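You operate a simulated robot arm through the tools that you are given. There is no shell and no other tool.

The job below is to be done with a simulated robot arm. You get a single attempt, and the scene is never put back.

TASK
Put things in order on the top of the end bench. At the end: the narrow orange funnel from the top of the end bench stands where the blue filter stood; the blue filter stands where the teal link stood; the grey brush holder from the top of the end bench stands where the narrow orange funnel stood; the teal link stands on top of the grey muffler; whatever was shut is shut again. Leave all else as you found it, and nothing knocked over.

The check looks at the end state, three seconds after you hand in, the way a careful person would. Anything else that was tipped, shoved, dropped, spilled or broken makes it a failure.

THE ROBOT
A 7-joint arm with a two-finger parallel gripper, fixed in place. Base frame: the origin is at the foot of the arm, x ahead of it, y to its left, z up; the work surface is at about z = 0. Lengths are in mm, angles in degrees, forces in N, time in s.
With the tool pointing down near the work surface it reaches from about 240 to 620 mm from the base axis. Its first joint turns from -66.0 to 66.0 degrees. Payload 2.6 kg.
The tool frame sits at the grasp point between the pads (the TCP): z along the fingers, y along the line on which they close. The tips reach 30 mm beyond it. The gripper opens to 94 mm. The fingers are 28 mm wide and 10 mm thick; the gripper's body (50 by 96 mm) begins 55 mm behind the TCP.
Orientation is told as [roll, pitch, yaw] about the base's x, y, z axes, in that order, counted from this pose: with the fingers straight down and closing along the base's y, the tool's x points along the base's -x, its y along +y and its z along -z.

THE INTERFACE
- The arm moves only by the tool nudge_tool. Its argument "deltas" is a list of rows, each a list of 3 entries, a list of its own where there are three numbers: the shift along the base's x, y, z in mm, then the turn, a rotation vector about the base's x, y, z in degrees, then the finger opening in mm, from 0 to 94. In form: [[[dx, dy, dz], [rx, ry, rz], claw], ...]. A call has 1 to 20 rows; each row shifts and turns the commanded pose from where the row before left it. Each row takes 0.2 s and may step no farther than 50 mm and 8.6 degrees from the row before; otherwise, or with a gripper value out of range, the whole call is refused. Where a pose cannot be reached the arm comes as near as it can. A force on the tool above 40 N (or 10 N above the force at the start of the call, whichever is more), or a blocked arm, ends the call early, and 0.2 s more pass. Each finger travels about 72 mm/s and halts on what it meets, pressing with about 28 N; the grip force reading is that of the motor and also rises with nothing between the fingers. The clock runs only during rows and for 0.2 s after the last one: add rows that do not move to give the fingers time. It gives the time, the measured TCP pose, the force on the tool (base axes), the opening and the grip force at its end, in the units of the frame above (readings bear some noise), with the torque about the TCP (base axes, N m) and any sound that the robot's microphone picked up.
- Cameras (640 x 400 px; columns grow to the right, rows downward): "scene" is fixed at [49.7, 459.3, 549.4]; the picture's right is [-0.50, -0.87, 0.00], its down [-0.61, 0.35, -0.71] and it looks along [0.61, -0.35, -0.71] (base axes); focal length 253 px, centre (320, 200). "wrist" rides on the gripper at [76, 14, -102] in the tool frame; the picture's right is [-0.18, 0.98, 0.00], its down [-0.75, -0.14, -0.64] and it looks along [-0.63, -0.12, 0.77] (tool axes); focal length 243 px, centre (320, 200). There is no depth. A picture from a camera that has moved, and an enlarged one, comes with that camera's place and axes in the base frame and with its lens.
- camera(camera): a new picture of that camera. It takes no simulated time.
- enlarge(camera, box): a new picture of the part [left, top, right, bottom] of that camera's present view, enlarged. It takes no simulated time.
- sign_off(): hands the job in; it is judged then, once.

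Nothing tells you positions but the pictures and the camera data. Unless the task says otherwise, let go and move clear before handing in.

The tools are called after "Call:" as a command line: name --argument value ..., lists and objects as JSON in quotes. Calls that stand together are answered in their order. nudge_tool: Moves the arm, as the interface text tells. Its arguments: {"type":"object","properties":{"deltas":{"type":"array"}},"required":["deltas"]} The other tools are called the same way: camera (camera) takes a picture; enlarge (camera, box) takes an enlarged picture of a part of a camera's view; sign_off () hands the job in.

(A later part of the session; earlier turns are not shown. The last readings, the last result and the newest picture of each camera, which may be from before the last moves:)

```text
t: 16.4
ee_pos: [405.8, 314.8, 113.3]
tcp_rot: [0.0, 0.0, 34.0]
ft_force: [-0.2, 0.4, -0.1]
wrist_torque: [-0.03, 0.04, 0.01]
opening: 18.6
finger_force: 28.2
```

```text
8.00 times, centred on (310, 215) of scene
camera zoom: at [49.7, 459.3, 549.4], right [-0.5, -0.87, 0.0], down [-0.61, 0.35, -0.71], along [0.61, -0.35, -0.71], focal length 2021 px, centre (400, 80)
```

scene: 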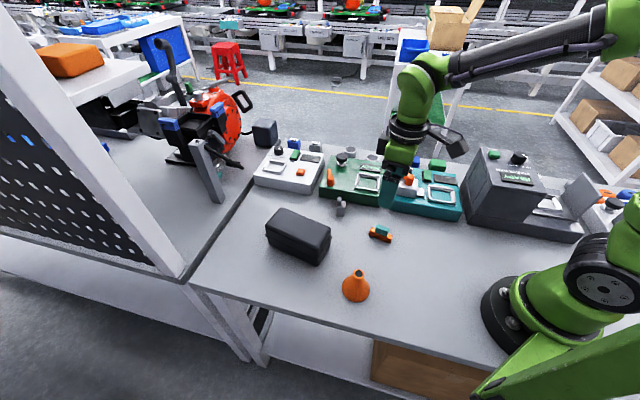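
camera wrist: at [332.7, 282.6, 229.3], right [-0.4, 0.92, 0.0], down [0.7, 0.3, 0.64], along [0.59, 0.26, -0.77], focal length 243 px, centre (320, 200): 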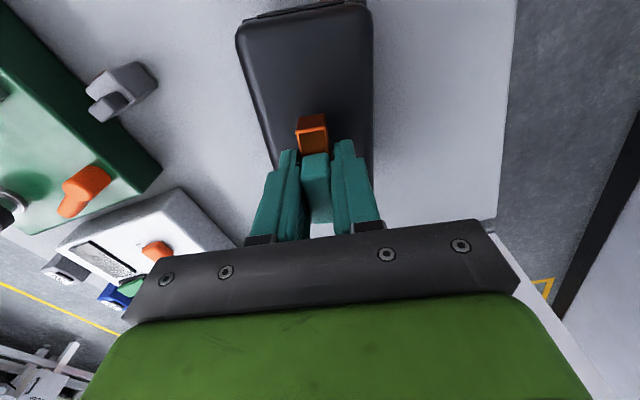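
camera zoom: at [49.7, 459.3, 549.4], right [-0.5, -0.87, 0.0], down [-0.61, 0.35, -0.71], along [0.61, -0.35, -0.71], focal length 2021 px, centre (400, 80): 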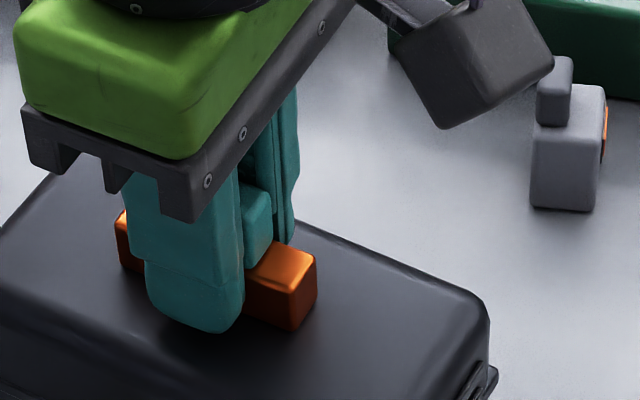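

Call:
nudge_tool --deltas '[[[0, 0, -1], [0, 0, 0], 5], [[0, 0, 0], [0, 0, 0], 5]]'

Call:
nudge_tool --deltas '[[[0, 0, -1], [0, 0, 0], 5], [[0, 0, 0], [0, 0, 0], 5]]'

Call:
nudge_tool --deltas '[[[0, 0, -1], [0, 0, 0], 5], [[0, 0, 0], [0, 0, 0], 5]]'

```text
t: 17.0
ee_pos: [407.4, 313.2, 114.9]
tcp_rot: [0.0, 0.0, 34.0]
ft_force: [-0.6, -1.0, 1.3]
wrist_torque: [0.05, -0.03, -0.01]
opening: 18.7
finger_force: 27.9
```

```text
t: 17.6
ee_pos: [406.4, 313.2, 114.5]
tcp_rot: [0.0, -0.2, 34.1]
ft_force: [-2.8, -3.4, 17.8]
wrist_torque: [-0.2, 0.25, -0.02]
opening: 18.7
finger_force: 27.8
```

```text
t: 18.2
ee_pos: [407.4, 314.6, 113.6]
tcp_rot: [0.0, -0.3, 34.1]
ft_force: [-0.2, -3.1, 20.6]
wrist_torque: [0.01, -0.06, -0.03]
opening: 18.8
finger_force: 28.2
```

Contact is made. I'll ease off 1 mm, then open the fingers.

Call:
nudge_tool --deltas '[[[0, 0, 1], [0, 0, 0], 5], [[0, 0, 0], [0, 0, 0], 22], [[0, 0, 0], [0, 0, 0], 30], [[0, 0, 0], [0, 0, 0], 44], [[0, 0, 0], [0, 0, 0], 44]]'

Call:
camera --camera "wrist"

Call:
enlarge --camera "scene" --box '[240, 180, 360, 280]'

```text
t: 19.4
ee_pos: [407.4, 311.9, 111.6]
tcp_rot: [-0.1, 0.1, 34.0]
ft_force: [-4.5, -2.9, 15.2]
wrist_torque: [0.4, 0.27, 0.33]
opening: 44.3
finger_force: 1.2
```

```text
taken
camera wrist: at [335.8, 281.1, 214.1], right [-0.4, 0.92, 0.0], down [0.7, 0.3, 0.64], along [0.59, 0.25, -0.77], focal length 243 px, centre (320, 200)
```

wrist: 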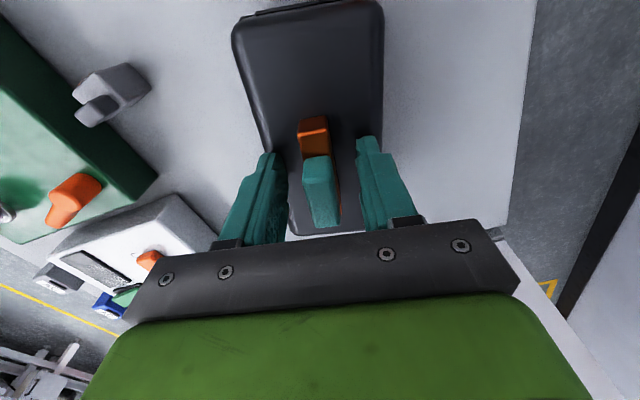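

```text
4.00 times, centred on (300, 230) of scene
camera zoom: at [49.7, 459.2, 549.5], right [-0.5, -0.87, 0.0], down [-0.61, 0.35, -0.71], along [0.61, -0.35, -0.71], focal length 1011 px, centre (400, 80)
```

zoom: 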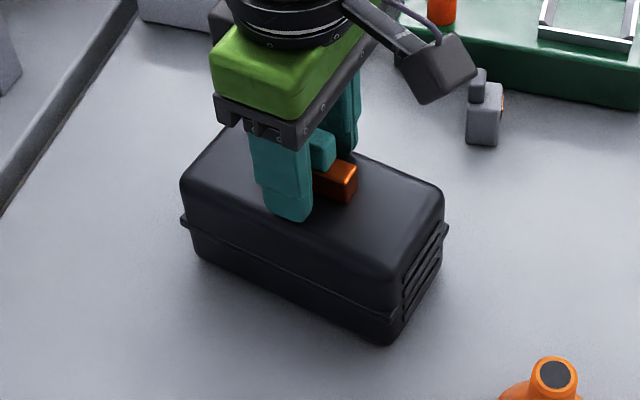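

The link is released on the muffler; a fingertip is resting lightly on the muffler's top. I'll raise straight up.

Call:
nudge_tool --deltas '[[[0, 0, 4], [0, 0, 0], 44], [[0, 0, 10], [0, 0, 0], 44], [[0, 0, 30], [0, 0, 0], 50], [[0, 0, 40], [0, 0, 0], 50], [[0, 0, 20], [0, 0, 0], 50], [[0, 0, 0], [0, 0, 0], 50]]'

Call:
camera --camera "wrist"

Call:
enlarge --camera "scene" --box '[240, 180, 360, 280]'

```text
t: 20.8
ee_pos: [406.9, 312.2, 216.6]
tcp_rot: [0.0, 0.1, 34.0]
ft_force: [-0.1, 0.1, 0.7]
wrist_torque: [0.02, -0.03, 0.04]
opening: 50.0
finger_force: 0.0
```

```text
taken
camera wrist: at [335.8, 280.7, 318.9], right [-0.4, 0.92, 0.0], down [0.7, 0.31, 0.64], along [0.59, 0.26, -0.77], focal length 243 px, centre (320, 200)
```

wrist: 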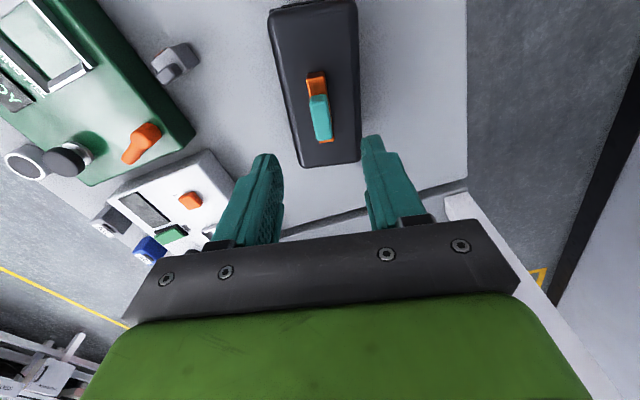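

```text
4.00 times, centred on (300, 230) of scene
camera zoom: at [49.7, 459.3, 549.4], right [-0.5, -0.87, 0.0], down [-0.61, 0.35, -0.71], along [0.61, -0.35, -0.71], focal length 1011 px, centre (400, 80)
```

zoom: 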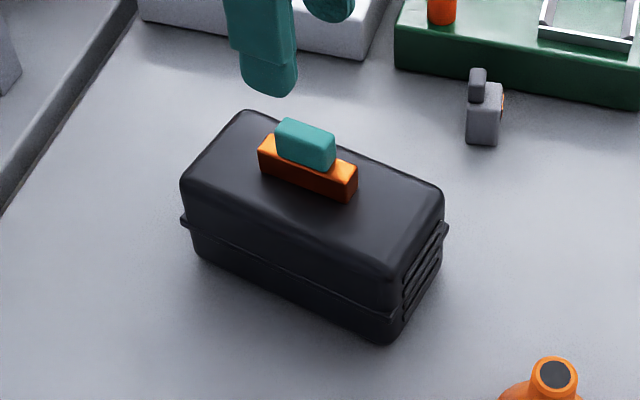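

The link now stands on the muffler and nothing else has moved. Next is the blue filter near (502, -175); I'll go over it high up with the gripper aligned to the bench edge (yaw about -46°).

Call:
nudge_tool --deltas '[[[0, -30, 15], [0, 0, -6], 60], [[0, -39, 10], [0, 0, -7], 70], [[0, -40, 5], [0, 0, -7], 80], [[0, -40, 0], [0, 0, -7], 84], [[5, -40, 0], [0, 0, -7], 84], [[5, -40, 0], [0, 0, -7], 84], [[10, -40, 0], [0, 0, -7], 84], [[10, -40, 0], [0, 0, -7], 84], [[10, -40, 0], [0, 0, -7], 84], [[10, -40, 0], [0, 0, -7], 84], [[10, -40, 0], [0, 0, -7], 84], [[10, -38, 0], [0, 0, -4], 84], [[0, 0, 0], [0, 0, 0], 84], [[0, 0, 0], [0, 0, 0], 84]]'

Call:
camera --camera "wrist"

Call:
camera --camera "scene"

```text
t: 23.8
ee_pos: [479.7, -152.1, 246.1]
tcp_rot: [0.0, 0.0, -46.1]
ft_force: [0.1, -0.1, 0.0]
wrist_torque: [-0.02, 0.03, 0.0]
opening: 83.9
finger_force: 0.0
```

```text
taken
camera wrist: at [436.7, -88.5, 348.3], right [0.83, 0.55, 0.0], down [0.42, -0.64, 0.64], along [0.35, -0.54, -0.77], focal length 243 px, centre (320, 200)
```

wrist: 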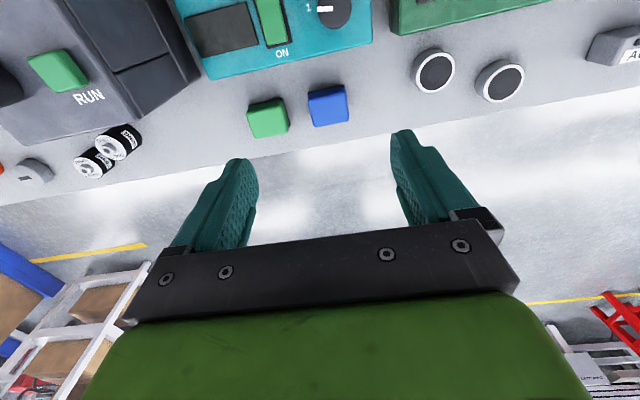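

```text
taken
```

scene: 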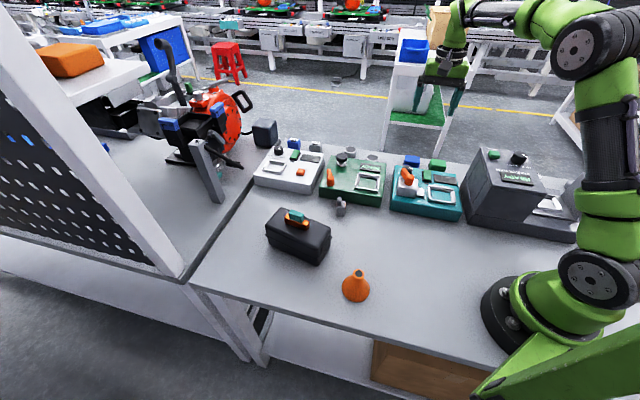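

Call:
enlarge --camera "wrist" --box '[220, 40, 380, 140]'

Call:
enlarge --camera "scene" --box '[390, 145, 460, 190]'

```text
4.00 times, centred on (300, 90) of wrist
camera zoom: at [436.7, -88.5, 348.3], right [0.83, 0.55, 0.0], down [0.42, -0.64, 0.64], along [0.35, -0.54, -0.77], focal length 970 px, centre (400, 640)
```

zoom: 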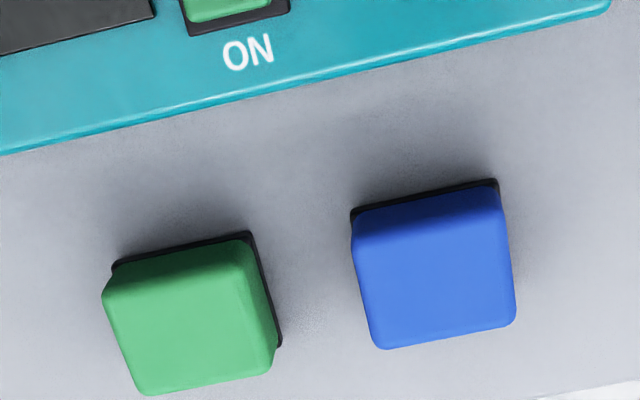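

```text
8.89 times, centred on (425, 168) of scene
camera zoom: at [49.8, 459.2, 549.4], right [-0.5, -0.87, 0.0], down [-0.61, 0.35, -0.71], along [0.61, -0.35, -0.71], focal length 2246 px, centre (-613, 489)
```

zoom: 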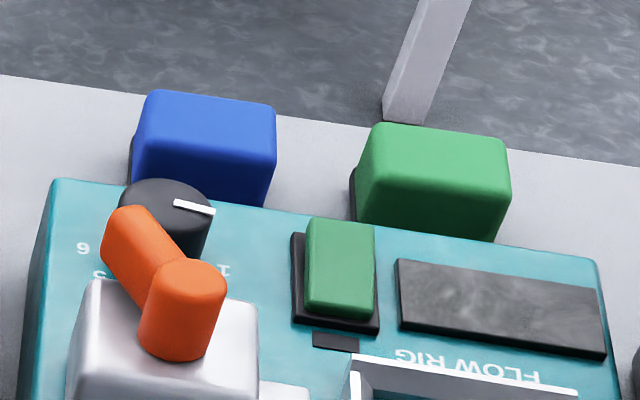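

The blue filter is about 50×37×35 mm, centred near (508, -177) and aligned at 45°, with about 36 mm of clearance to the green one and more to the rig. I'll descend above it with a 76 mm opening and recheck.

Call:
nudge_tool --deltas '[[[14.4, -12.4, -40], [0, 0, 0.5], 76], [[14.4, -12.5, -40], [0, 0, 0], 76], [[0, 0, -40], [0, 0, 0], 76], [[0, 0, -16], [0, 0, 0], 76], [[0, 0, 0], [0, 0, 0], 76], [[0, 0, 0], [0, 0, 0], 76]]'

Call:
camera --camera "wrist"

Call:
enlarge --camera "scene" --box '[380, 110, 500, 200]'

```text
t: 25.2
ee_pos: [506.8, -178.6, 108.7]
tcp_rot: [0.0, 0.0, -45.5]
ft_force: [-0.3, -0.2, -0.3]
wrist_torque: [0.02, 0.03, 0.02]
opening: 75.7
finger_force: 0.1
```

```text
taken
camera wrist: at [463.8, -114.5, 211.2], right [0.83, 0.56, 0.0], down [0.43, -0.64, 0.64], along [0.36, -0.53, -0.77], focal length 243 px, centre (320, 200)
```

wrist: 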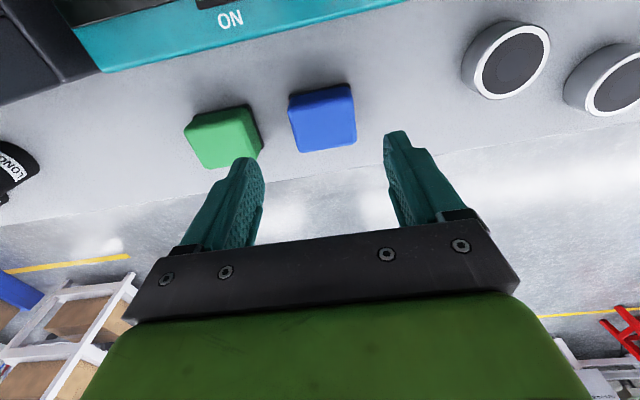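

```text
4.44 times, centred on (440, 155) of scene
camera zoom: at [49.7, 459.3, 549.4], right [-0.5, -0.87, 0.0], down [-0.61, 0.35, -0.71], along [0.61, -0.35, -0.71], focal length 1123 px, centre (-213, 400)
```

zoom: 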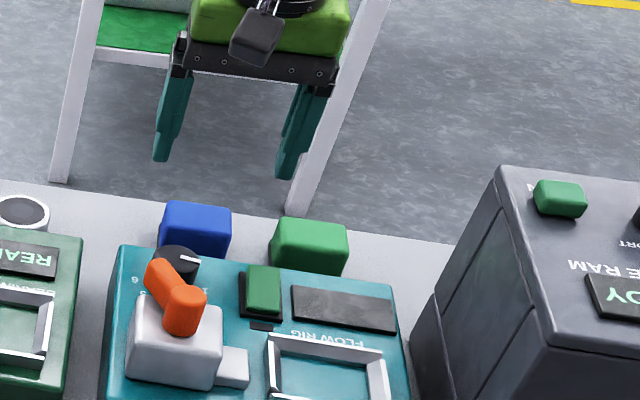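

Call:
enlarge --camera "wrist" --box '[240, 60, 400, 170]'

Call:
enlarge --camera "scene" --box '[405, 145, 445, 175]'

```text
3.64 times, centred on (320, 115) of wrist
camera zoom: at [463.8, -114.5, 211.2], right [0.83, 0.56, 0.0], down [0.43, -0.64, 0.64], along [0.36, -0.53, -0.77], focal length 882 px, centre (320, 509)
```

zoom: 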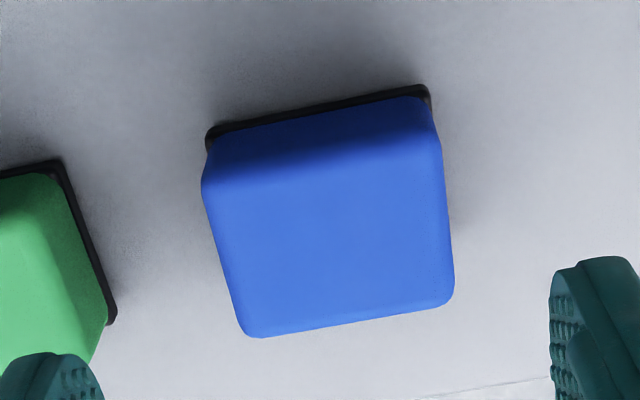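

```text
13.33 times, centred on (425, 160) of scene
camera zoom: at [49.7, 459.3, 549.4], right [-0.5, -0.87, 0.0], down [-0.61, 0.35, -0.71], along [0.61, -0.35, -0.71], focal length 3369 px, centre (-1080, 733)
```

zoom: 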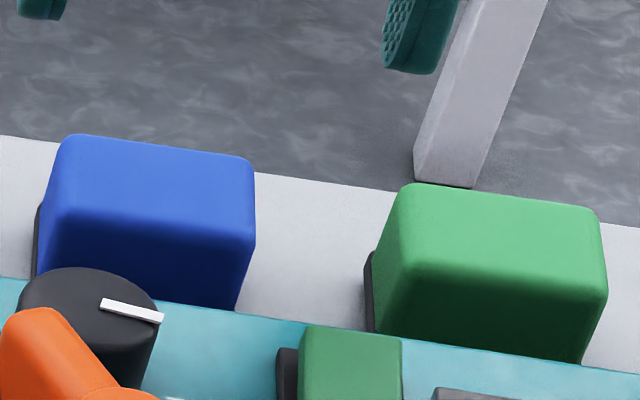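

The filter's centre refines to (508.5, -176). I'll correct by about 2 mm each way and descend to grip height.

Call:
nudge_tool --deltas '[[[2, 2, -25], [0, 0, 0], 76], [[0, 0, -25], [0, 0, 0], 76], [[0, 0, -15], [0, 0, 0], 76], [[0, 0, -8], [0, 0, 0], 76], [[0, 0, 0], [0, 0, 0], 76]]'

Call:
camera --camera "wrist"

Call:
enlarge --camera "scene" --box '[380, 110, 480, 200]'

```text
t: 26.4
ee_pos: [505.2, -174.4, 36.7]
tcp_rot: [0.0, 0.0, -45.5]
ft_force: [-0.1, -0.4, 0.3]
wrist_torque: [-0.02, 0.0, 0.02]
opening: 76.0
finger_force: 0.1
```

```text
taken
camera wrist: at [462.7, -111.0, 138.6], right [0.83, 0.56, 0.0], down [0.43, -0.64, 0.64], along [0.36, -0.53, -0.77], focal length 243 px, centre (320, 200)
```

wrist: 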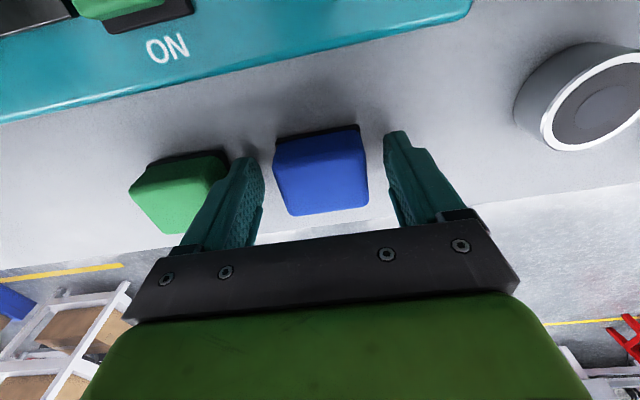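

```text
4.44 times, centred on (430, 155) of scene
camera zoom: at [49.7, 459.3, 549.4], right [-0.5, -0.87, 0.0], down [-0.61, 0.35, -0.71], along [0.61, -0.35, -0.71], focal length 1123 px, centre (-169, 400)
```

zoom: 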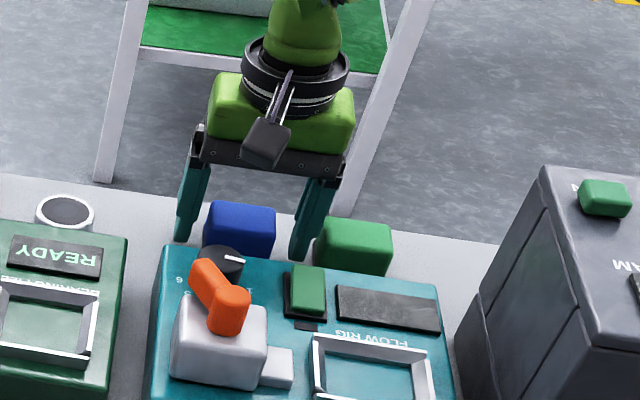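

Call:
nudge_tool --deltas '[[[1.8, -1.8, -1], [0, 0, 0], 76], [[0, 0, 0], [0, 0, 0], 60], [[0, 0, 0], [0, 0, 0], 40], [[0, 0, 0], [0, 0, 0], 30], [[0, 0, 0], [0, 0, 0], 30], [[0, 0, 0], [0, 0, 0], 30]]'

Call:
camera --camera "wrist"

```text
t: 27.8
ee_pos: [508.7, -177.8, 35.0]
tcp_rot: [0.1, -0.2, -45.5]
ft_force: [1.0, -0.6, 3.3]
wrist_torque: [0.07, -0.11, -0.02]
opening: 53.8
finger_force: 27.9
```

```text
taken
camera wrist: at [464.7, -112.9, 137.7], right [0.83, 0.56, 0.0], down [0.43, -0.64, 0.64], along [0.36, -0.53, -0.77], focal length 243 px, centre (320, 200)
```

wrist: 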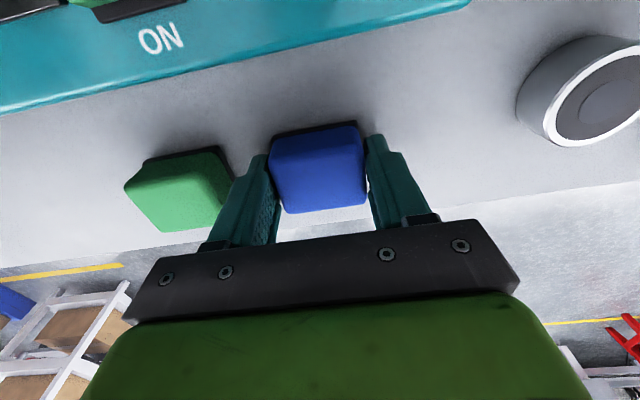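

Gripped at 54 mm. I'll lift straight up.

Call:
nudge_tool --deltas '[[[0, 0, 10], [0, 0, 0], 30], [[0, 0, 30], [0, 0, 0], 30], [[0, 0, 45], [0, 0, 0], 30], [[0, 0, 45], [0, 0, 0], 30], [[0, 0, 40], [0, 0, 0], 30], [[0, 0, 0], [0, 0, 0], 30]]'

Call:
camera --camera "wrist"

Call:
enlarge --camera "scene" --box '[380, 80, 480, 200]'

```text
t: 29.2
ee_pos: [507.6, -176.3, 209.5]
tcp_rot: [0.0, 0.0, -45.5]
ft_force: [-0.2, 0.5, 1.0]
wrist_torque: [-0.01, 0.02, -0.01]
opening: 53.7
finger_force: 28.0
```

```text
taken
camera wrist: at [463.2, -112.7, 311.3], right [0.83, 0.56, 0.0], down [0.43, -0.64, 0.64], along [0.36, -0.53, -0.77], focal length 243 px, centre (320, 200)
```

wrist: 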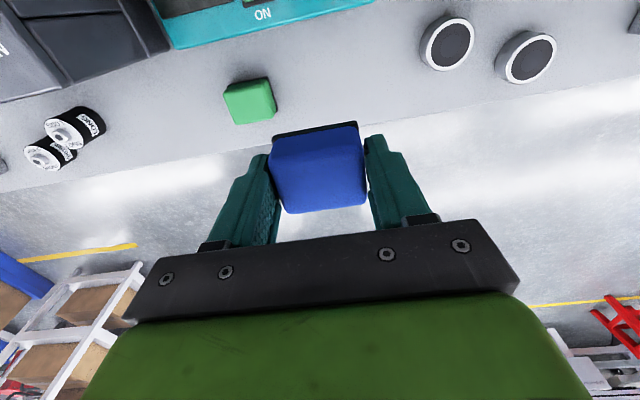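

```text
3.33 times, centred on (430, 140) of scene
camera zoom: at [49.7, 459.3, 549.4], right [-0.5, -0.87, 0.0], down [-0.61, 0.35, -0.71], along [0.61, -0.35, -0.71], focal length 842 px, centre (-47, 400)
```

zoom: 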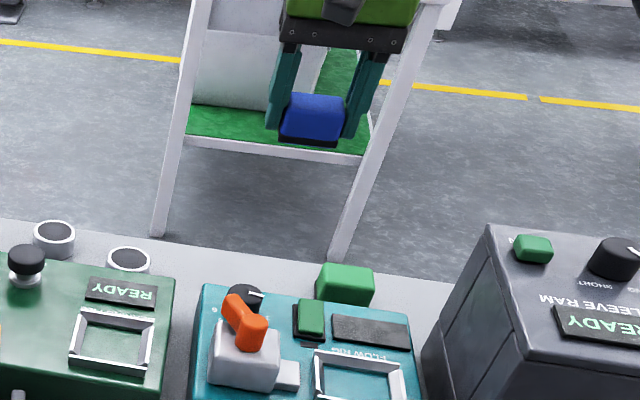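

The filter is held level. I'll carry it to the link's old spot at about (322.5, 116), staying high.

Call:
nudge_tool --deltas '[[[-15, 24, 0], [0, 0, 0], 30], [[-24, 38, 0], [0, 0, 0], 30], [[-24, 38, 0], [0, 0, 0], 30], [[-24, 38, 0], [0, 0, 0], 30], [[-24, 38, 0], [0, 0, 0], 30], [[-24, 38, 0], [0, 0, 0], 30], [[-24, 38, 0], [0, 0, 0], 30], [[-18, 28, 0], [0, 0, 0], 30], [[-8, 12.3, 0], [0, 0, 0], 30], [[0, 0, 0], [0, 0, 0], 30], [[0, 0, 0], [0, 0, 0], 30]]'

Call:
camera --camera "wrist"

Call:
camera --camera "scene"

```text
t: 31.6
ee_pos: [323.2, 115.4, 207.9]
tcp_rot: [-0.1, 0.0, -45.5]
ft_force: [0.5, -0.2, -0.6]
wrist_torque: [0.0, 0.01, -0.03]
opening: 53.6
finger_force: 28.3
```

```text
taken
camera wrist: at [280.3, 178.9, 309.1], right [0.83, 0.56, 0.0], down [0.43, -0.64, 0.64], along [0.36, -0.53, -0.77], focal length 243 px, centre (320, 200)
```

wrist: 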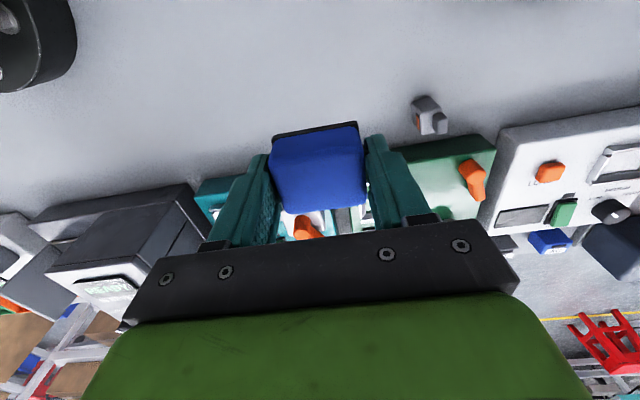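

```text
taken
```

scene: 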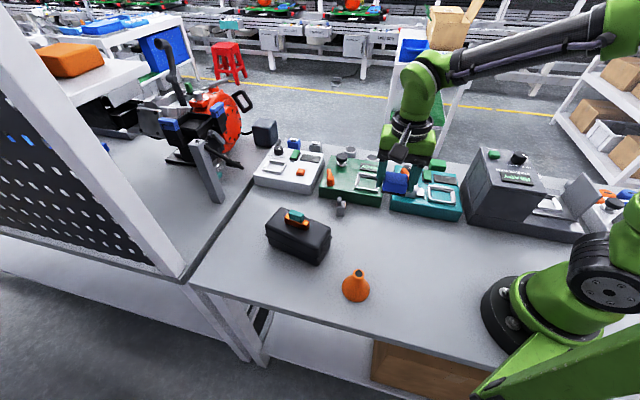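

I'm above the link's old spot. I'll lower to just above the bench, then touch down gently.

Call:
nudge_tool --deltas '[[[0, 0, -40], [0, 0, 0], 30], [[0, 0, -45], [0, 0, 0], 30], [[0, 0, -40], [0, 0, 0], 30], [[0, 0, -25], [0, 0, 0], 30], [[0, 0, -15], [0, 0, 0], 30], [[0, 0, 0], [0, 0, 0], 30], [[0, 0, 0], [0, 0, 0], 30]]'

Call:
enlarge --camera "scene" --box '[330, 170, 450, 260]'

```text
t: 33.2
ee_pos: [323.0, 113.0, 40.9]
tcp_rot: [0.0, 0.0, -45.5]
ft_force: [0.0, 0.2, -0.5]
wrist_torque: [0.0, 0.0, 0.01]
opening: 53.5
finger_force: 28.3
```

```text
4.44 times, centred on (390, 215) of scene
camera zoom: at [49.7, 459.3, 549.4], right [-0.5, -0.87, 0.0], down [-0.61, 0.35, -0.71], along [0.61, -0.35, -0.71], focal length 1123 px, centre (9, 133)
```

zoom: 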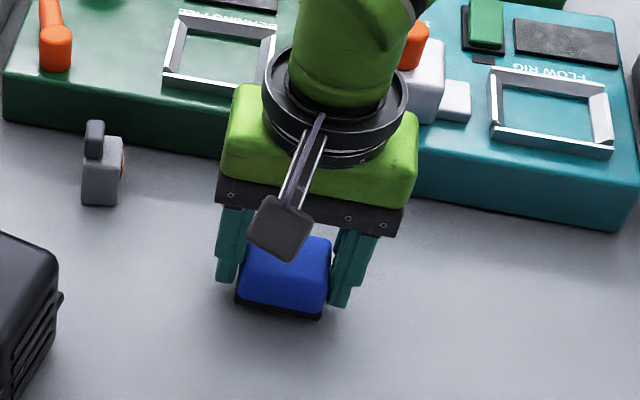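

Call:
nudge_tool --deltas '[[[0, 1.5, -2], [0, 0, 0], 30], [[0, 0, -2], [0, 0, 0], 30], [[0, 0, 0], [0, 0, 0], 30]]'

Call:
nudge_tool --deltas '[[[0, 0, -1], [0, 0, 0], 30], [[0, 0, 0], [0, 0, 0], 30]]'

Call:
nudge_tool --deltas '[[[0, 0, -1], [0, 0, 0], 30], [[0, 0, 0], [0, 0, 0], 30]]'

```text
t: 34.0
ee_pos: [323.4, 115.5, 35.0]
tcp_rot: [0.0, 0.0, -45.4]
ft_force: [0.6, -1.1, -0.4]
wrist_torque: [-0.01, -0.01, 0.03]
opening: 53.5
finger_force: 28.5
```

```text
t: 34.6
ee_pos: [324.0, 116.1, 35.4]
tcp_rot: [0.0, 0.0, -45.5]
ft_force: [-1.7, -1.1, 5.9]
wrist_torque: [0.06, -0.12, 0.02]
opening: 53.7
finger_force: 28.3
```

```text
t: 35.2
ee_pos: [322.9, 116.9, 34.8]
tcp_rot: [0.1, -0.1, -45.5]
ft_force: [-1.9, -2.3, 12.9]
wrist_torque: [-0.02, -0.07, -0.02]
opening: 53.3
finger_force: 27.8
```

Contact with the bench is made at the right place (323, 116). I'll open the fingers and rise straight up.

Call:
nudge_tool --deltas '[[[0, 0, 1], [0, 0, 0], 54], [[0, 0, 0], [0, 0, 0], 62], [[0, 0, 0], [0, 0, 0], 72], [[0, 0, 5], [0, 0, 0], 76], [[0, 0, 25], [0, 0, 0], 76], [[0, 0, 45], [0, 0, 0], 76], [[0, 0, 45], [0, 0, 0], 76], [[0, 0, 45], [0, 0, 0], 76], [[0, 0, 0], [0, 0, 0], 76]]'

Call:
camera --camera "wrist"

Call:
camera --camera "scene"

```text
t: 37.2
ee_pos: [326.0, 114.1, 199.5]
tcp_rot: [-0.1, 0.0, -45.4]
ft_force: [0.7, 0.1, -0.8]
wrist_torque: [-0.02, 0.03, 0.02]
opening: 76.2
finger_force: 0.0
```

```text
taken
camera wrist: at [282.3, 178.3, 301.8], right [0.83, 0.56, 0.0], down [0.43, -0.64, 0.64], along [0.36, -0.53, -0.77], focal length 243 px, centre (320, 200)
```

wrist: 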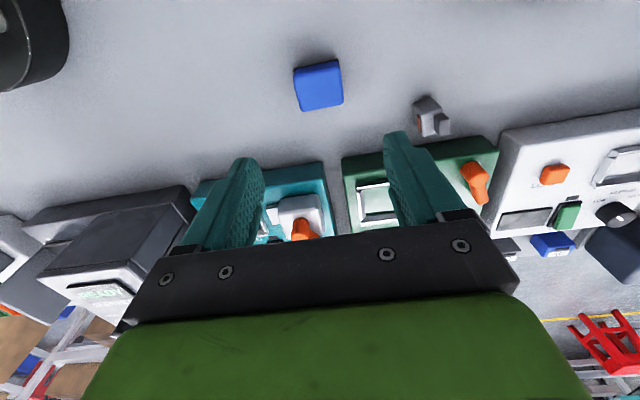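

```text
taken
```

scene: 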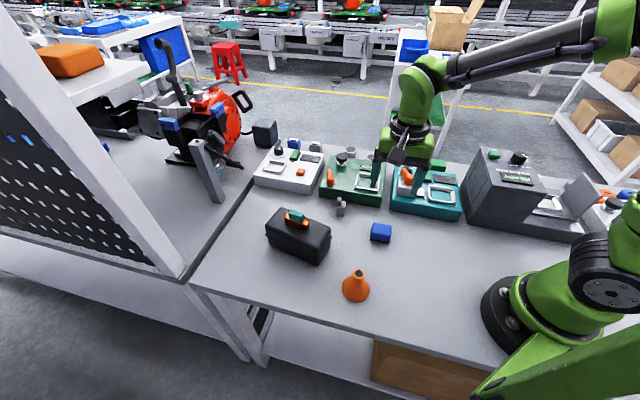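

The filter stands where the link was. Now I'll move over the funnel near (236, 258), high above it, to measure it.

Call:
nudge_tool --deltas '[[[-15, 24, 10], [0, 0, 7.5], 76], [[-15, 24, 0], [0, 0, 7.5], 76], [[-15, 24, 0], [0, 0, 7.5], 76], [[-15, 24, 0], [0, 0, 7.5], 76], [[-15, 24, 0], [0, 0, 7.5], 70], [[-15, 24, 0], [0, 0, 7.5], 60], [[0, 0, 0], [0, 0, 0], 60], [[0, 0, 0], [0, 0, 0], 60]]'

Call:
camera --camera "wrist"

Call:
enlarge --camera "scene" --box '[300, 220, 420, 320]'

```text
t: 39.0
ee_pos: [232.7, 263.9, 211.0]
tcp_rot: [0.0, 0.0, -0.4]
ft_force: [-0.2, 0.6, 0.9]
wrist_torque: [0.02, -0.04, -0.02]
opening: 60.1
finger_force: 0.0
```

```text
taken
camera wrist: at [156.6, 277.1, 313.5], right [0.19, 0.98, 0.0], down [0.75, -0.15, 0.64], along [0.63, -0.12, -0.77], focal length 243 px, centre (320, 200)
```

wrist: 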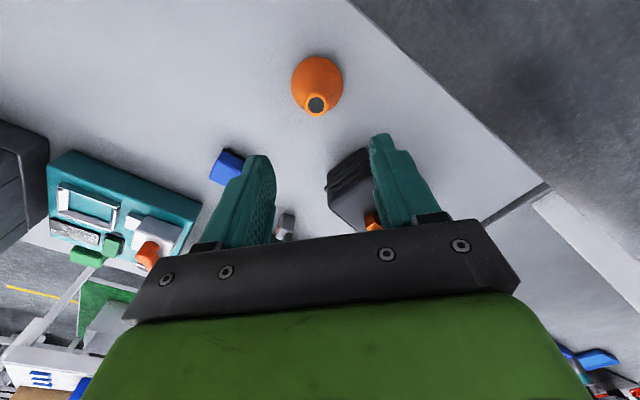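

```text
4.00 times, centred on (360, 270) of scene
camera zoom: at [49.7, 459.3, 549.4], right [-0.5, -0.87, 0.0], down [-0.61, 0.35, -0.71], along [0.61, -0.35, -0.71], focal length 1011 px, centre (160, -80)
```

zoom: 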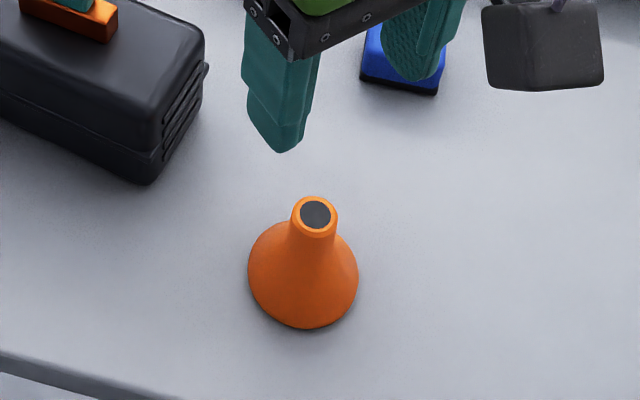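

Call:
enlarge --camera "wrist" --box '[270, 40, 370, 130]'

```text
4.44 times, centred on (320, 85) of wrist
camera zoom: at [156.6, 277.1, 313.5], right [0.19, 0.98, 0.0], down [0.75, -0.15, 0.64], along [0.63, -0.12, -0.77], focal length 1078 px, centre (320, 711)
```

zoom: 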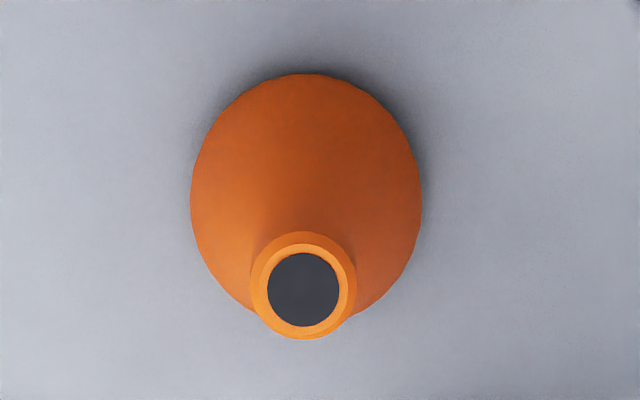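

The funnel stands inverted, spout up: base about 63 mm across, spout about 25 mm, height about 66 mm, centred at (237.5, 257). I'll descend so the fingertips surround the spout.

Call:
nudge_tool --deltas '[[[4.8, -6.7, -40], [0, 0, 0], 60], [[0, 0, -40], [0, 0, 0], 60], [[0, 0, -30], [0, 0, 0], 60], [[0, 0, 0], [0, 0, 0], 60], [[0, 0, 0], [0, 0, 0], 60]]'

Call:
camera --camera "wrist"

Call:
enlarge --camera "scene" --box '[300, 220, 420, 320]'

```text
t: 40.2
ee_pos: [239.9, 254.1, 101.0]
tcp_rot: [0.1, 0.0, -0.5]
ft_force: [0.5, 0.5, 0.5]
wrist_torque: [-0.04, -0.01, -0.01]
opening: 59.9
finger_force: 0.0
```

```text
taken
camera wrist: at [163.2, 268.2, 203.7], right [0.19, 0.98, 0.0], down [0.75, -0.15, 0.64], along [0.63, -0.12, -0.77], focal length 243 px, centre (320, 200)
```

wrist: 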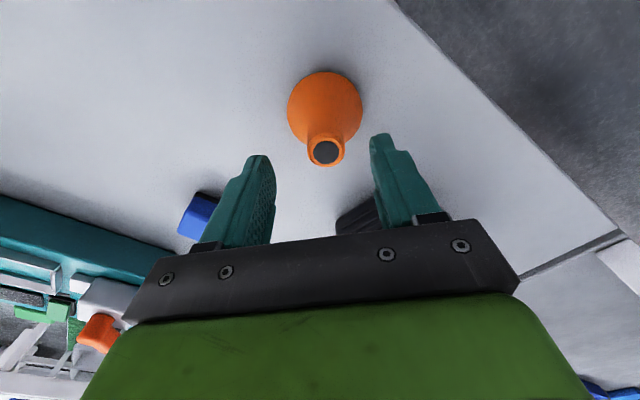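

```text
4.00 times, centred on (360, 270) of scene
camera zoom: at [49.7, 459.3, 549.4], right [-0.5, -0.87, 0.0], down [-0.61, 0.35, -0.71], along [0.61, -0.35, -0.71], focal length 1011 px, centre (160, -80)
```

zoom: 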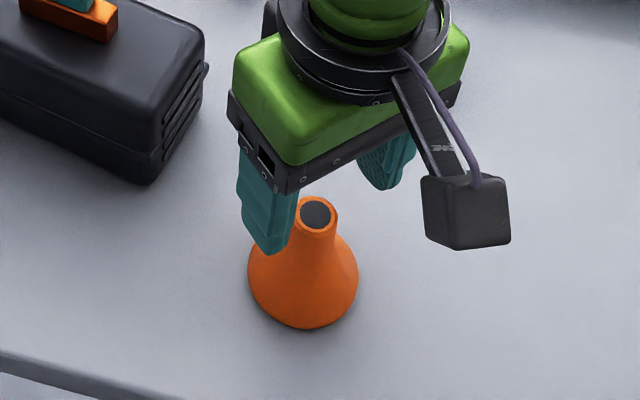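

Call:
nudge_tool --deltas '[[[-1.5, 2.5, -12], [0, 0, 0], 55], [[0, 0, -13], [0, 0, 0], 50], [[0, 0, 0], [0, 0, 0], 50], [[0, 0, 0], [0, 0, 0], 50]]'

Call:
camera --camera "wrist"

Call:
enlarge --camera "scene" --box '[300, 220, 420, 320]'

```text
t: 41.2
ee_pos: [236.3, 256.0, 76.4]
tcp_rot: [0.0, 0.0, -0.5]
ft_force: [-0.3, 0.5, -0.2]
wrist_torque: [-0.03, -0.01, -0.02]
opening: 49.9
finger_force: 0.1
```

```text
taken
camera wrist: at [161.0, 271.0, 179.1], right [0.19, 0.98, 0.0], down [0.75, -0.15, 0.64], along [0.63, -0.12, -0.77], focal length 243 px, centre (320, 200)
```

wrist: 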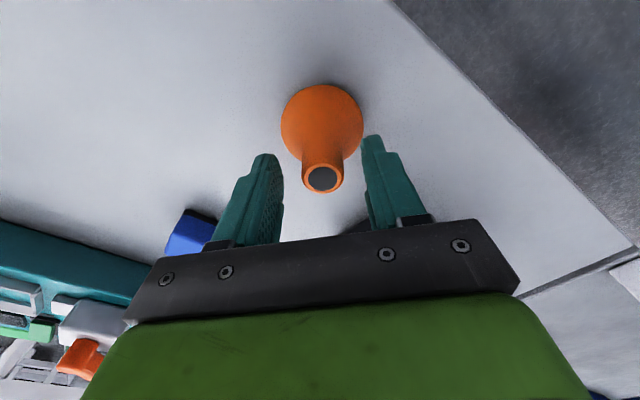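

```text
4.00 times, centred on (360, 270) of scene
camera zoom: at [49.7, 459.3, 549.4], right [-0.5, -0.87, 0.0], down [-0.61, 0.35, -0.71], along [0.61, -0.35, -0.71], focal length 1011 px, centre (160, -80)
```

zoom: 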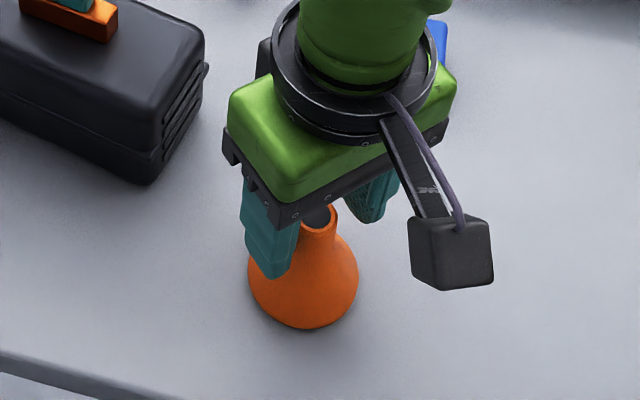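

The spout is between the fingertips. I'll close gently and check.

Call:
nudge_tool --deltas '[[[0, 0, 0], [0, 0, 0], 35], [[0, 0, 0], [0, 0, 0], 20], [[0, 0, 0], [0, 0, 0], 12], [[0, 0, 0], [0, 0, 0], 12], [[0, 0, 0], [0, 0, 0], 12]]'

Call:
camera --camera "wrist"

Call:
enlarge --camera "scene" --box '[300, 220, 420, 320]'

```text
t: 42.4
ee_pos: [238.3, 256.1, 76.8]
tcp_rot: [0.1, 0.0, -0.5]
ft_force: [-0.1, -0.3, 0.9]
wrist_torque: [-0.02, -0.01, 0.0]
opening: 23.8
finger_force: 28.2
```

```text
taken
camera wrist: at [161.0, 271.0, 179.3], right [0.19, 0.98, 0.0], down [0.75, -0.15, 0.64], along [0.63, -0.12, -0.77], focal length 243 px, centre (320, 200)
```

wrist: 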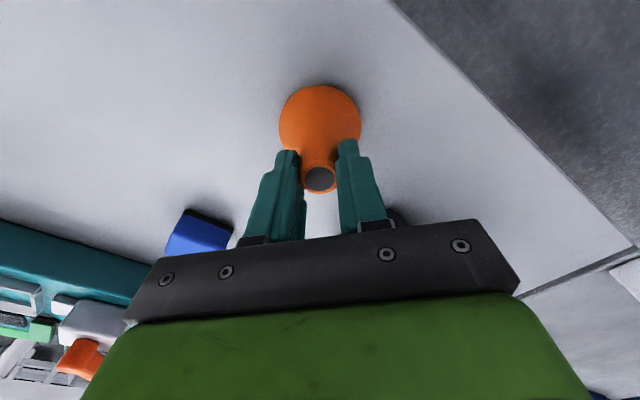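

```text
4.00 times, centred on (360, 270) of scene
camera zoom: at [49.7, 459.3, 549.4], right [-0.5, -0.87, 0.0], down [-0.61, 0.35, -0.71], along [0.61, -0.35, -0.71], focal length 1011 px, centre (160, -80)
```

zoom: 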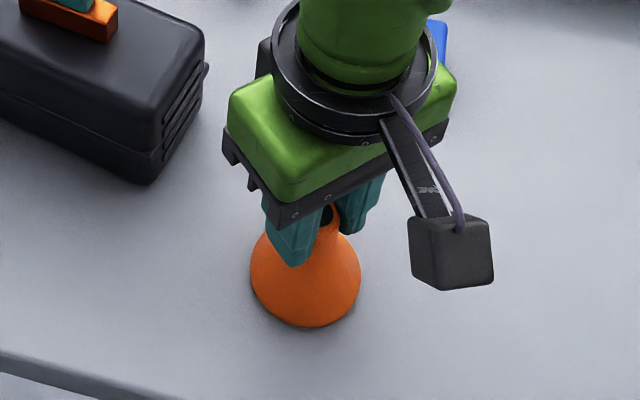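

Held at 24 mm on the spout. I'll lift slowly and check that it doesn't slip or tilt.

Call:
nudge_tool --deltas '[[[0, 0, 6], [0, 0, 0], 12], [[0, 0, 12], [0, 0, 0], 12], [[0, 0, 25], [0, 0, 0], 12], [[0, 0, 40], [0, 0, 0], 12], [[0, 0, 40], [0, 0, 0], 12], [[0, 0, 20], [0, 0, 0], 12], [[0, 0, 0], [0, 0, 0], 12]]'

Call:
camera --camera "wrist"

Call:
enlarge --camera "scene" --box '[300, 180, 440, 300]'

```text
t: 44.0
ee_pos: [236.3, 255.0, 219.3]
tcp_rot: [0.1, 0.0, -0.5]
ft_force: [0.1, 0.3, -0.5]
wrist_torque: [0.03, -0.03, 0.02]
opening: 24.0
finger_force: 28.1
```

```text
taken
camera wrist: at [160.3, 269.2, 321.8], right [0.19, 0.98, 0.0], down [0.75, -0.15, 0.64], along [0.63, -0.12, -0.77], focal length 243 px, centre (320, 200)
```

wrist: 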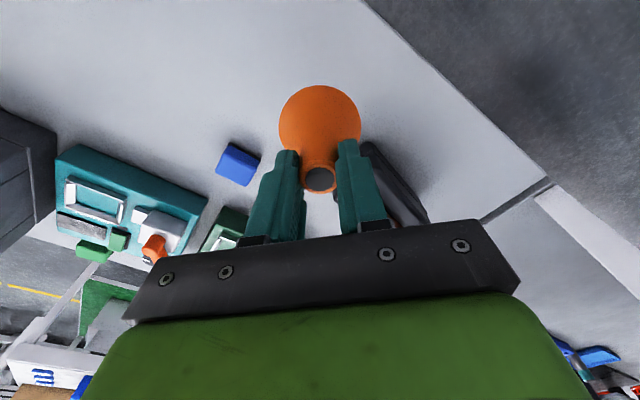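

```text
3.33 times, centred on (370, 240) of scene
camera zoom: at [49.7, 459.3, 549.4], right [-0.5, -0.87, 0.0], down [-0.61, 0.35, -0.71], along [0.61, -0.35, -0.71], focal length 842 px, centre (153, 67)
```

zoom: 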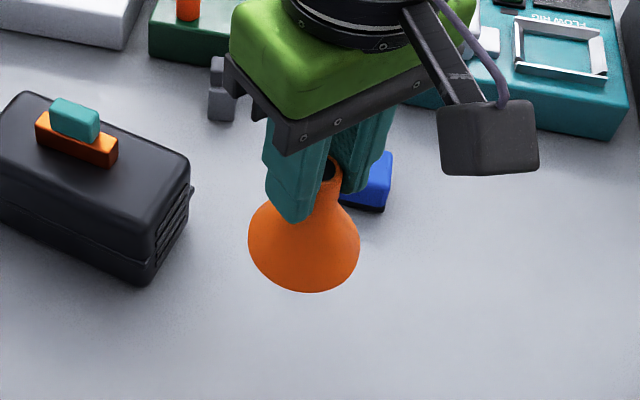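

The funnel hangs upright. I'll carry it high over to the filter's old spot at (508.5, -177).

Call:
nudge_tool --deltas '[[[10, -16, 15], [0, 0, 0], 12], [[22, -35, 10], [0, 0, -5], 12], [[24, -38, 0], [0, 0, -5], 12], [[24, -38, 0], [0, 0, -5], 12], [[24, -38, 0], [0, 0, -5], 12], [[24, -38, 0], [0, 0, -5], 12], [[24, -38, 0], [0, 0, -5], 12], [[24, -38, 0], [0, 0, -5], 12], [[24, -38, 0], [0, 0, -5], 12], [[24, -38, 0], [0, 0, -5], 12], [[24, -38, 0], [0, 0, 0], 12], [[16, -26, 0], [0, 0, 0], 12], [[8, -13, 0], [0, 0, 0], 12], [[0, 0, 0], [0, 0, 0], 12], [[0, 0, 0], [0, 0, 0], 12]]'

Call:
camera --camera "wrist"

Call:
camera --camera "scene"

```text
t: 47.2
ee_pos: [509.9, -175.4, 244.0]
tcp_rot: [0.0, 0.1, -45.5]
ft_force: [0.4, 0.0, -0.1]
wrist_torque: [0.02, 0.0, 0.01]
opening: 23.7
finger_force: 28.4
```

```text
taken
camera wrist: at [465.7, -111.9, 346.5], right [0.83, 0.56, 0.0], down [0.43, -0.64, 0.64], along [0.36, -0.53, -0.77], focal length 243 px, centre (320, 200)
```

wrist: 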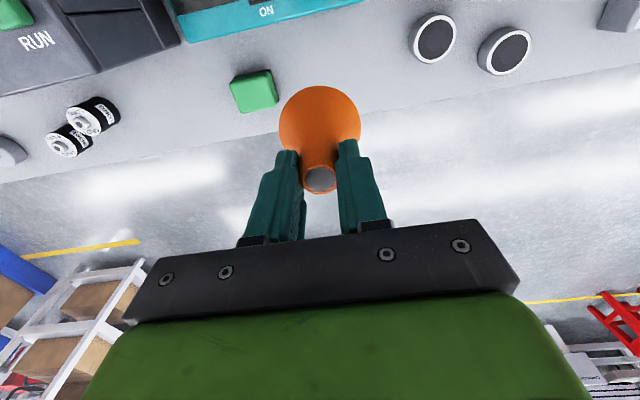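

```text
taken
```

scene: 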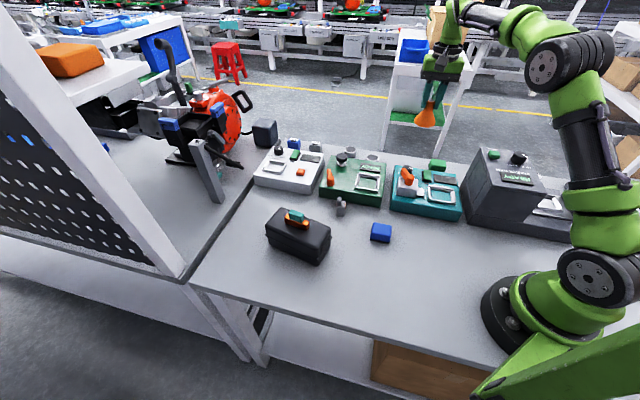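

I'm above the filter's old spot. I'll lower to just above the bench.

Call:
nudge_tool --deltas '[[[-1, -1, -40], [0, 0, 0], 12], [[0, 0, -45], [0, 0, 0], 12], [[0, 0, -40], [0, 0, 0], 12], [[0, 0, -25], [0, 0, 0], 12], [[0, 0, -10], [0, 0, 0], 12], [[0, 0, 0], [0, 0, 0], 12], [[0, 0, 0], [0, 0, 0], 12]]'

Call:
camera --camera "wrist"

Call:
enlarge --camera "scene" --box '[380, 110, 480, 200]'

```text
t: 48.8
ee_pos: [509.2, -177.9, 84.5]
tcp_rot: [-0.1, 0.0, -45.5]
ft_force: [0.6, 0.1, -0.7]
wrist_torque: [-0.01, 0.0, 0.03]
opening: 23.7
finger_force: 27.8
```

```text
taken
camera wrist: at [466.2, -114.3, 187.7], right [0.83, 0.56, 0.0], down [0.43, -0.64, 0.64], along [0.36, -0.53, -0.77], focal length 243 px, centre (320, 200)
```

wrist: 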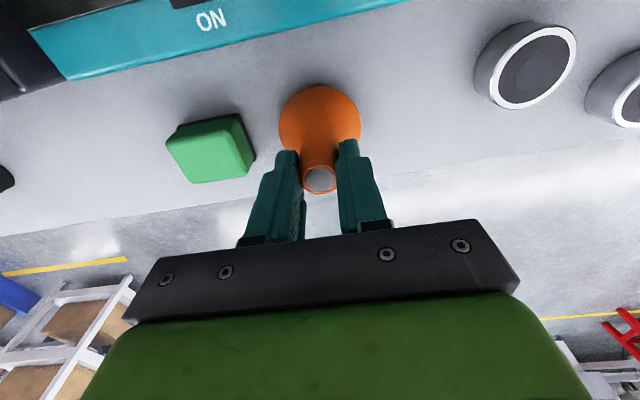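

```text
4.44 times, centred on (430, 155) of scene
camera zoom: at [49.7, 459.3, 549.4], right [-0.5, -0.87, 0.0], down [-0.61, 0.35, -0.71], along [0.61, -0.35, -0.71], focal length 1123 px, centre (-169, 400)
```

zoom: 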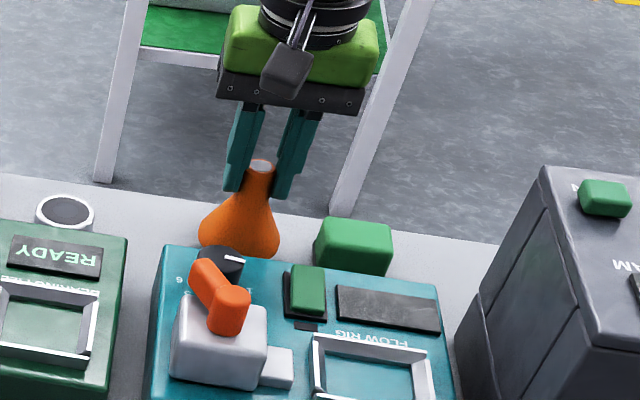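

Position is right, about 8 mm above the bench, with good clearance to the green block. I'll lower in small steps until contact.

Call:
nudge_tool --deltas '[[[0, 0, -3], [0, 0, 0], 12], [[0, 0, -2], [0, 0, 0], 12], [[0, 0, 0], [0, 0, 0], 12]]'

Call:
nudge_tool --deltas '[[[0, 0, -1.5], [0, 0, 0], 12], [[0, 0, 0], [0, 0, 0], 12]]'

Call:
nudge_tool --deltas '[[[0, 0, -1], [0, 0, 0], 12], [[0, 0, 0], [0, 0, 0], 12]]'

```text
t: 49.6
ee_pos: [509.8, -178.6, 79.2]
tcp_rot: [0.0, 0.1, -45.4]
ft_force: [0.8, -0.1, -0.6]
wrist_torque: [0.0, -0.03, 0.0]
opening: 23.7
finger_force: 27.6
```

```text
t: 50.2
ee_pos: [507.9, -178.7, 78.4]
tcp_rot: [0.0, -0.1, -45.5]
ft_force: [-0.1, 0.0, -0.4]
wrist_torque: [-0.01, 0.0, -0.02]
opening: 23.8
finger_force: 27.9
```

```text
t: 50.8
ee_pos: [508.7, -177.3, 76.8]
tcp_rot: [0.0, 0.0, -45.5]
ft_force: [-0.1, -0.6, -0.9]
wrist_torque: [0.0, 0.02, 0.0]
opening: 23.9
finger_force: 27.7
```

Call:
nudge_tool --deltas '[[[0, 0, -1], [0, 0, 0], 12], [[0, 0, 0], [0, 0, 0], 12]]'

Call:
nudge_tool --deltas '[[[0, 0, -1], [0, 0, 0], 12], [[0, 0, 0], [0, 0, 0], 12]]'

```text
t: 51.4
ee_pos: [508.8, -178.2, 77.0]
tcp_rot: [0.1, 0.0, -45.5]
ft_force: [-1.7, 0.1, 8.9]
wrist_torque: [0.12, 0.12, 0.01]
opening: 23.7
finger_force: 27.9
```

```text
t: 52.0
ee_pos: [507.8, -177.2, 76.6]
tcp_rot: [0.1, -0.2, -45.6]
ft_force: [-1.7, 3.1, 21.5]
wrist_torque: [0.22, 0.24, 0.03]
opening: 23.5
finger_force: 28.9
```

The funnel is on the bench. I'll ease off 1.5 mm, open the fingers, and rise straight up.

Call:
nudge_tool --deltas '[[[0, 0, 1.5], [0, 0, 0], 20], [[0, 0, 0], [0, 0, 0], 30], [[0, 0, 0], [0, 0, 0], 45], [[0, 0, 0], [0, 0, 0], 50], [[0, 0, 15], [0, 0, 0], 50], [[0, 0, 40], [0, 0, 0], 50], [[0, 0, 45], [0, 0, 0], 50], [[0, 0, 45], [0, 0, 0], 50], [[0, 0, 0], [0, 0, 0], 50]]'

Call:
camera --camera "wrist"

Call:
camera --camera "scene"

Call:
enlarge --camera "scene" --box '[380, 130, 480, 210]'

```text
t: 54.0
ee_pos: [509.1, -176.8, 222.8]
tcp_rot: [0.0, 0.1, -45.5]
ft_force: [-0.8, -0.5, -0.2]
wrist_torque: [-0.02, -0.02, -0.03]
opening: 50.1
finger_force: 0.1
```

```text
taken
camera wrist: at [465.5, -112.7, 324.4], right [0.83, 0.56, 0.0], down [0.43, -0.64, 0.64], along [0.36, -0.53, -0.77], focal length 243 px, centre (320, 200)
```

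wrist: 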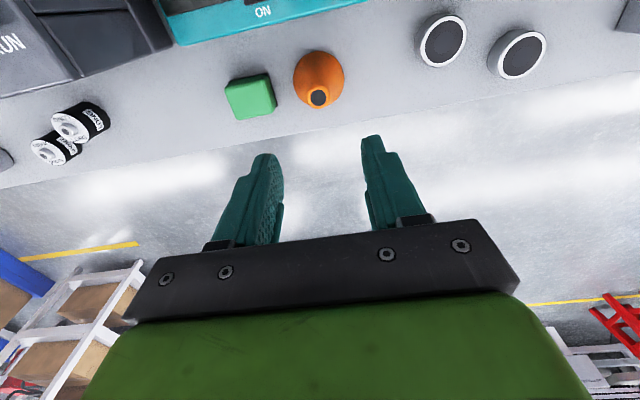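

```text
taken
```

scene: 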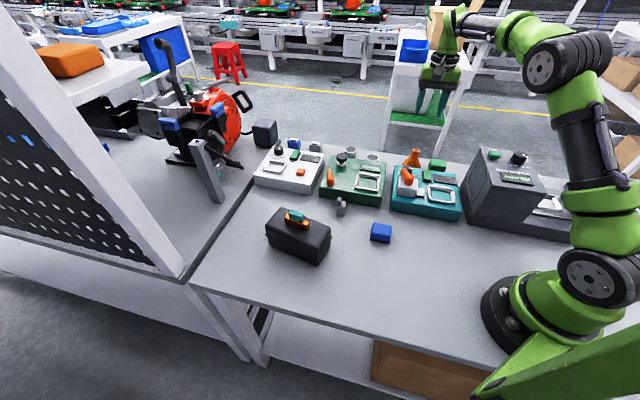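

```text
5.00 times, centred on (430, 170) of scene
camera zoom: at [49.7, 459.3, 549.4], right [-0.5, -0.87, 0.0], down [-0.61, 0.35, -0.71], along [0.61, -0.35, -0.71], focal length 1263 px, centre (-230, 350)
```

zoom: 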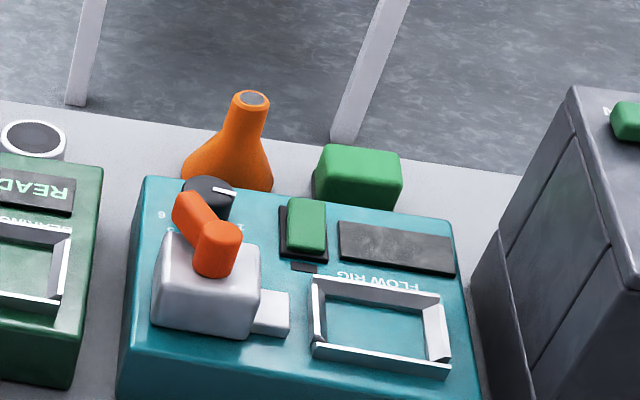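

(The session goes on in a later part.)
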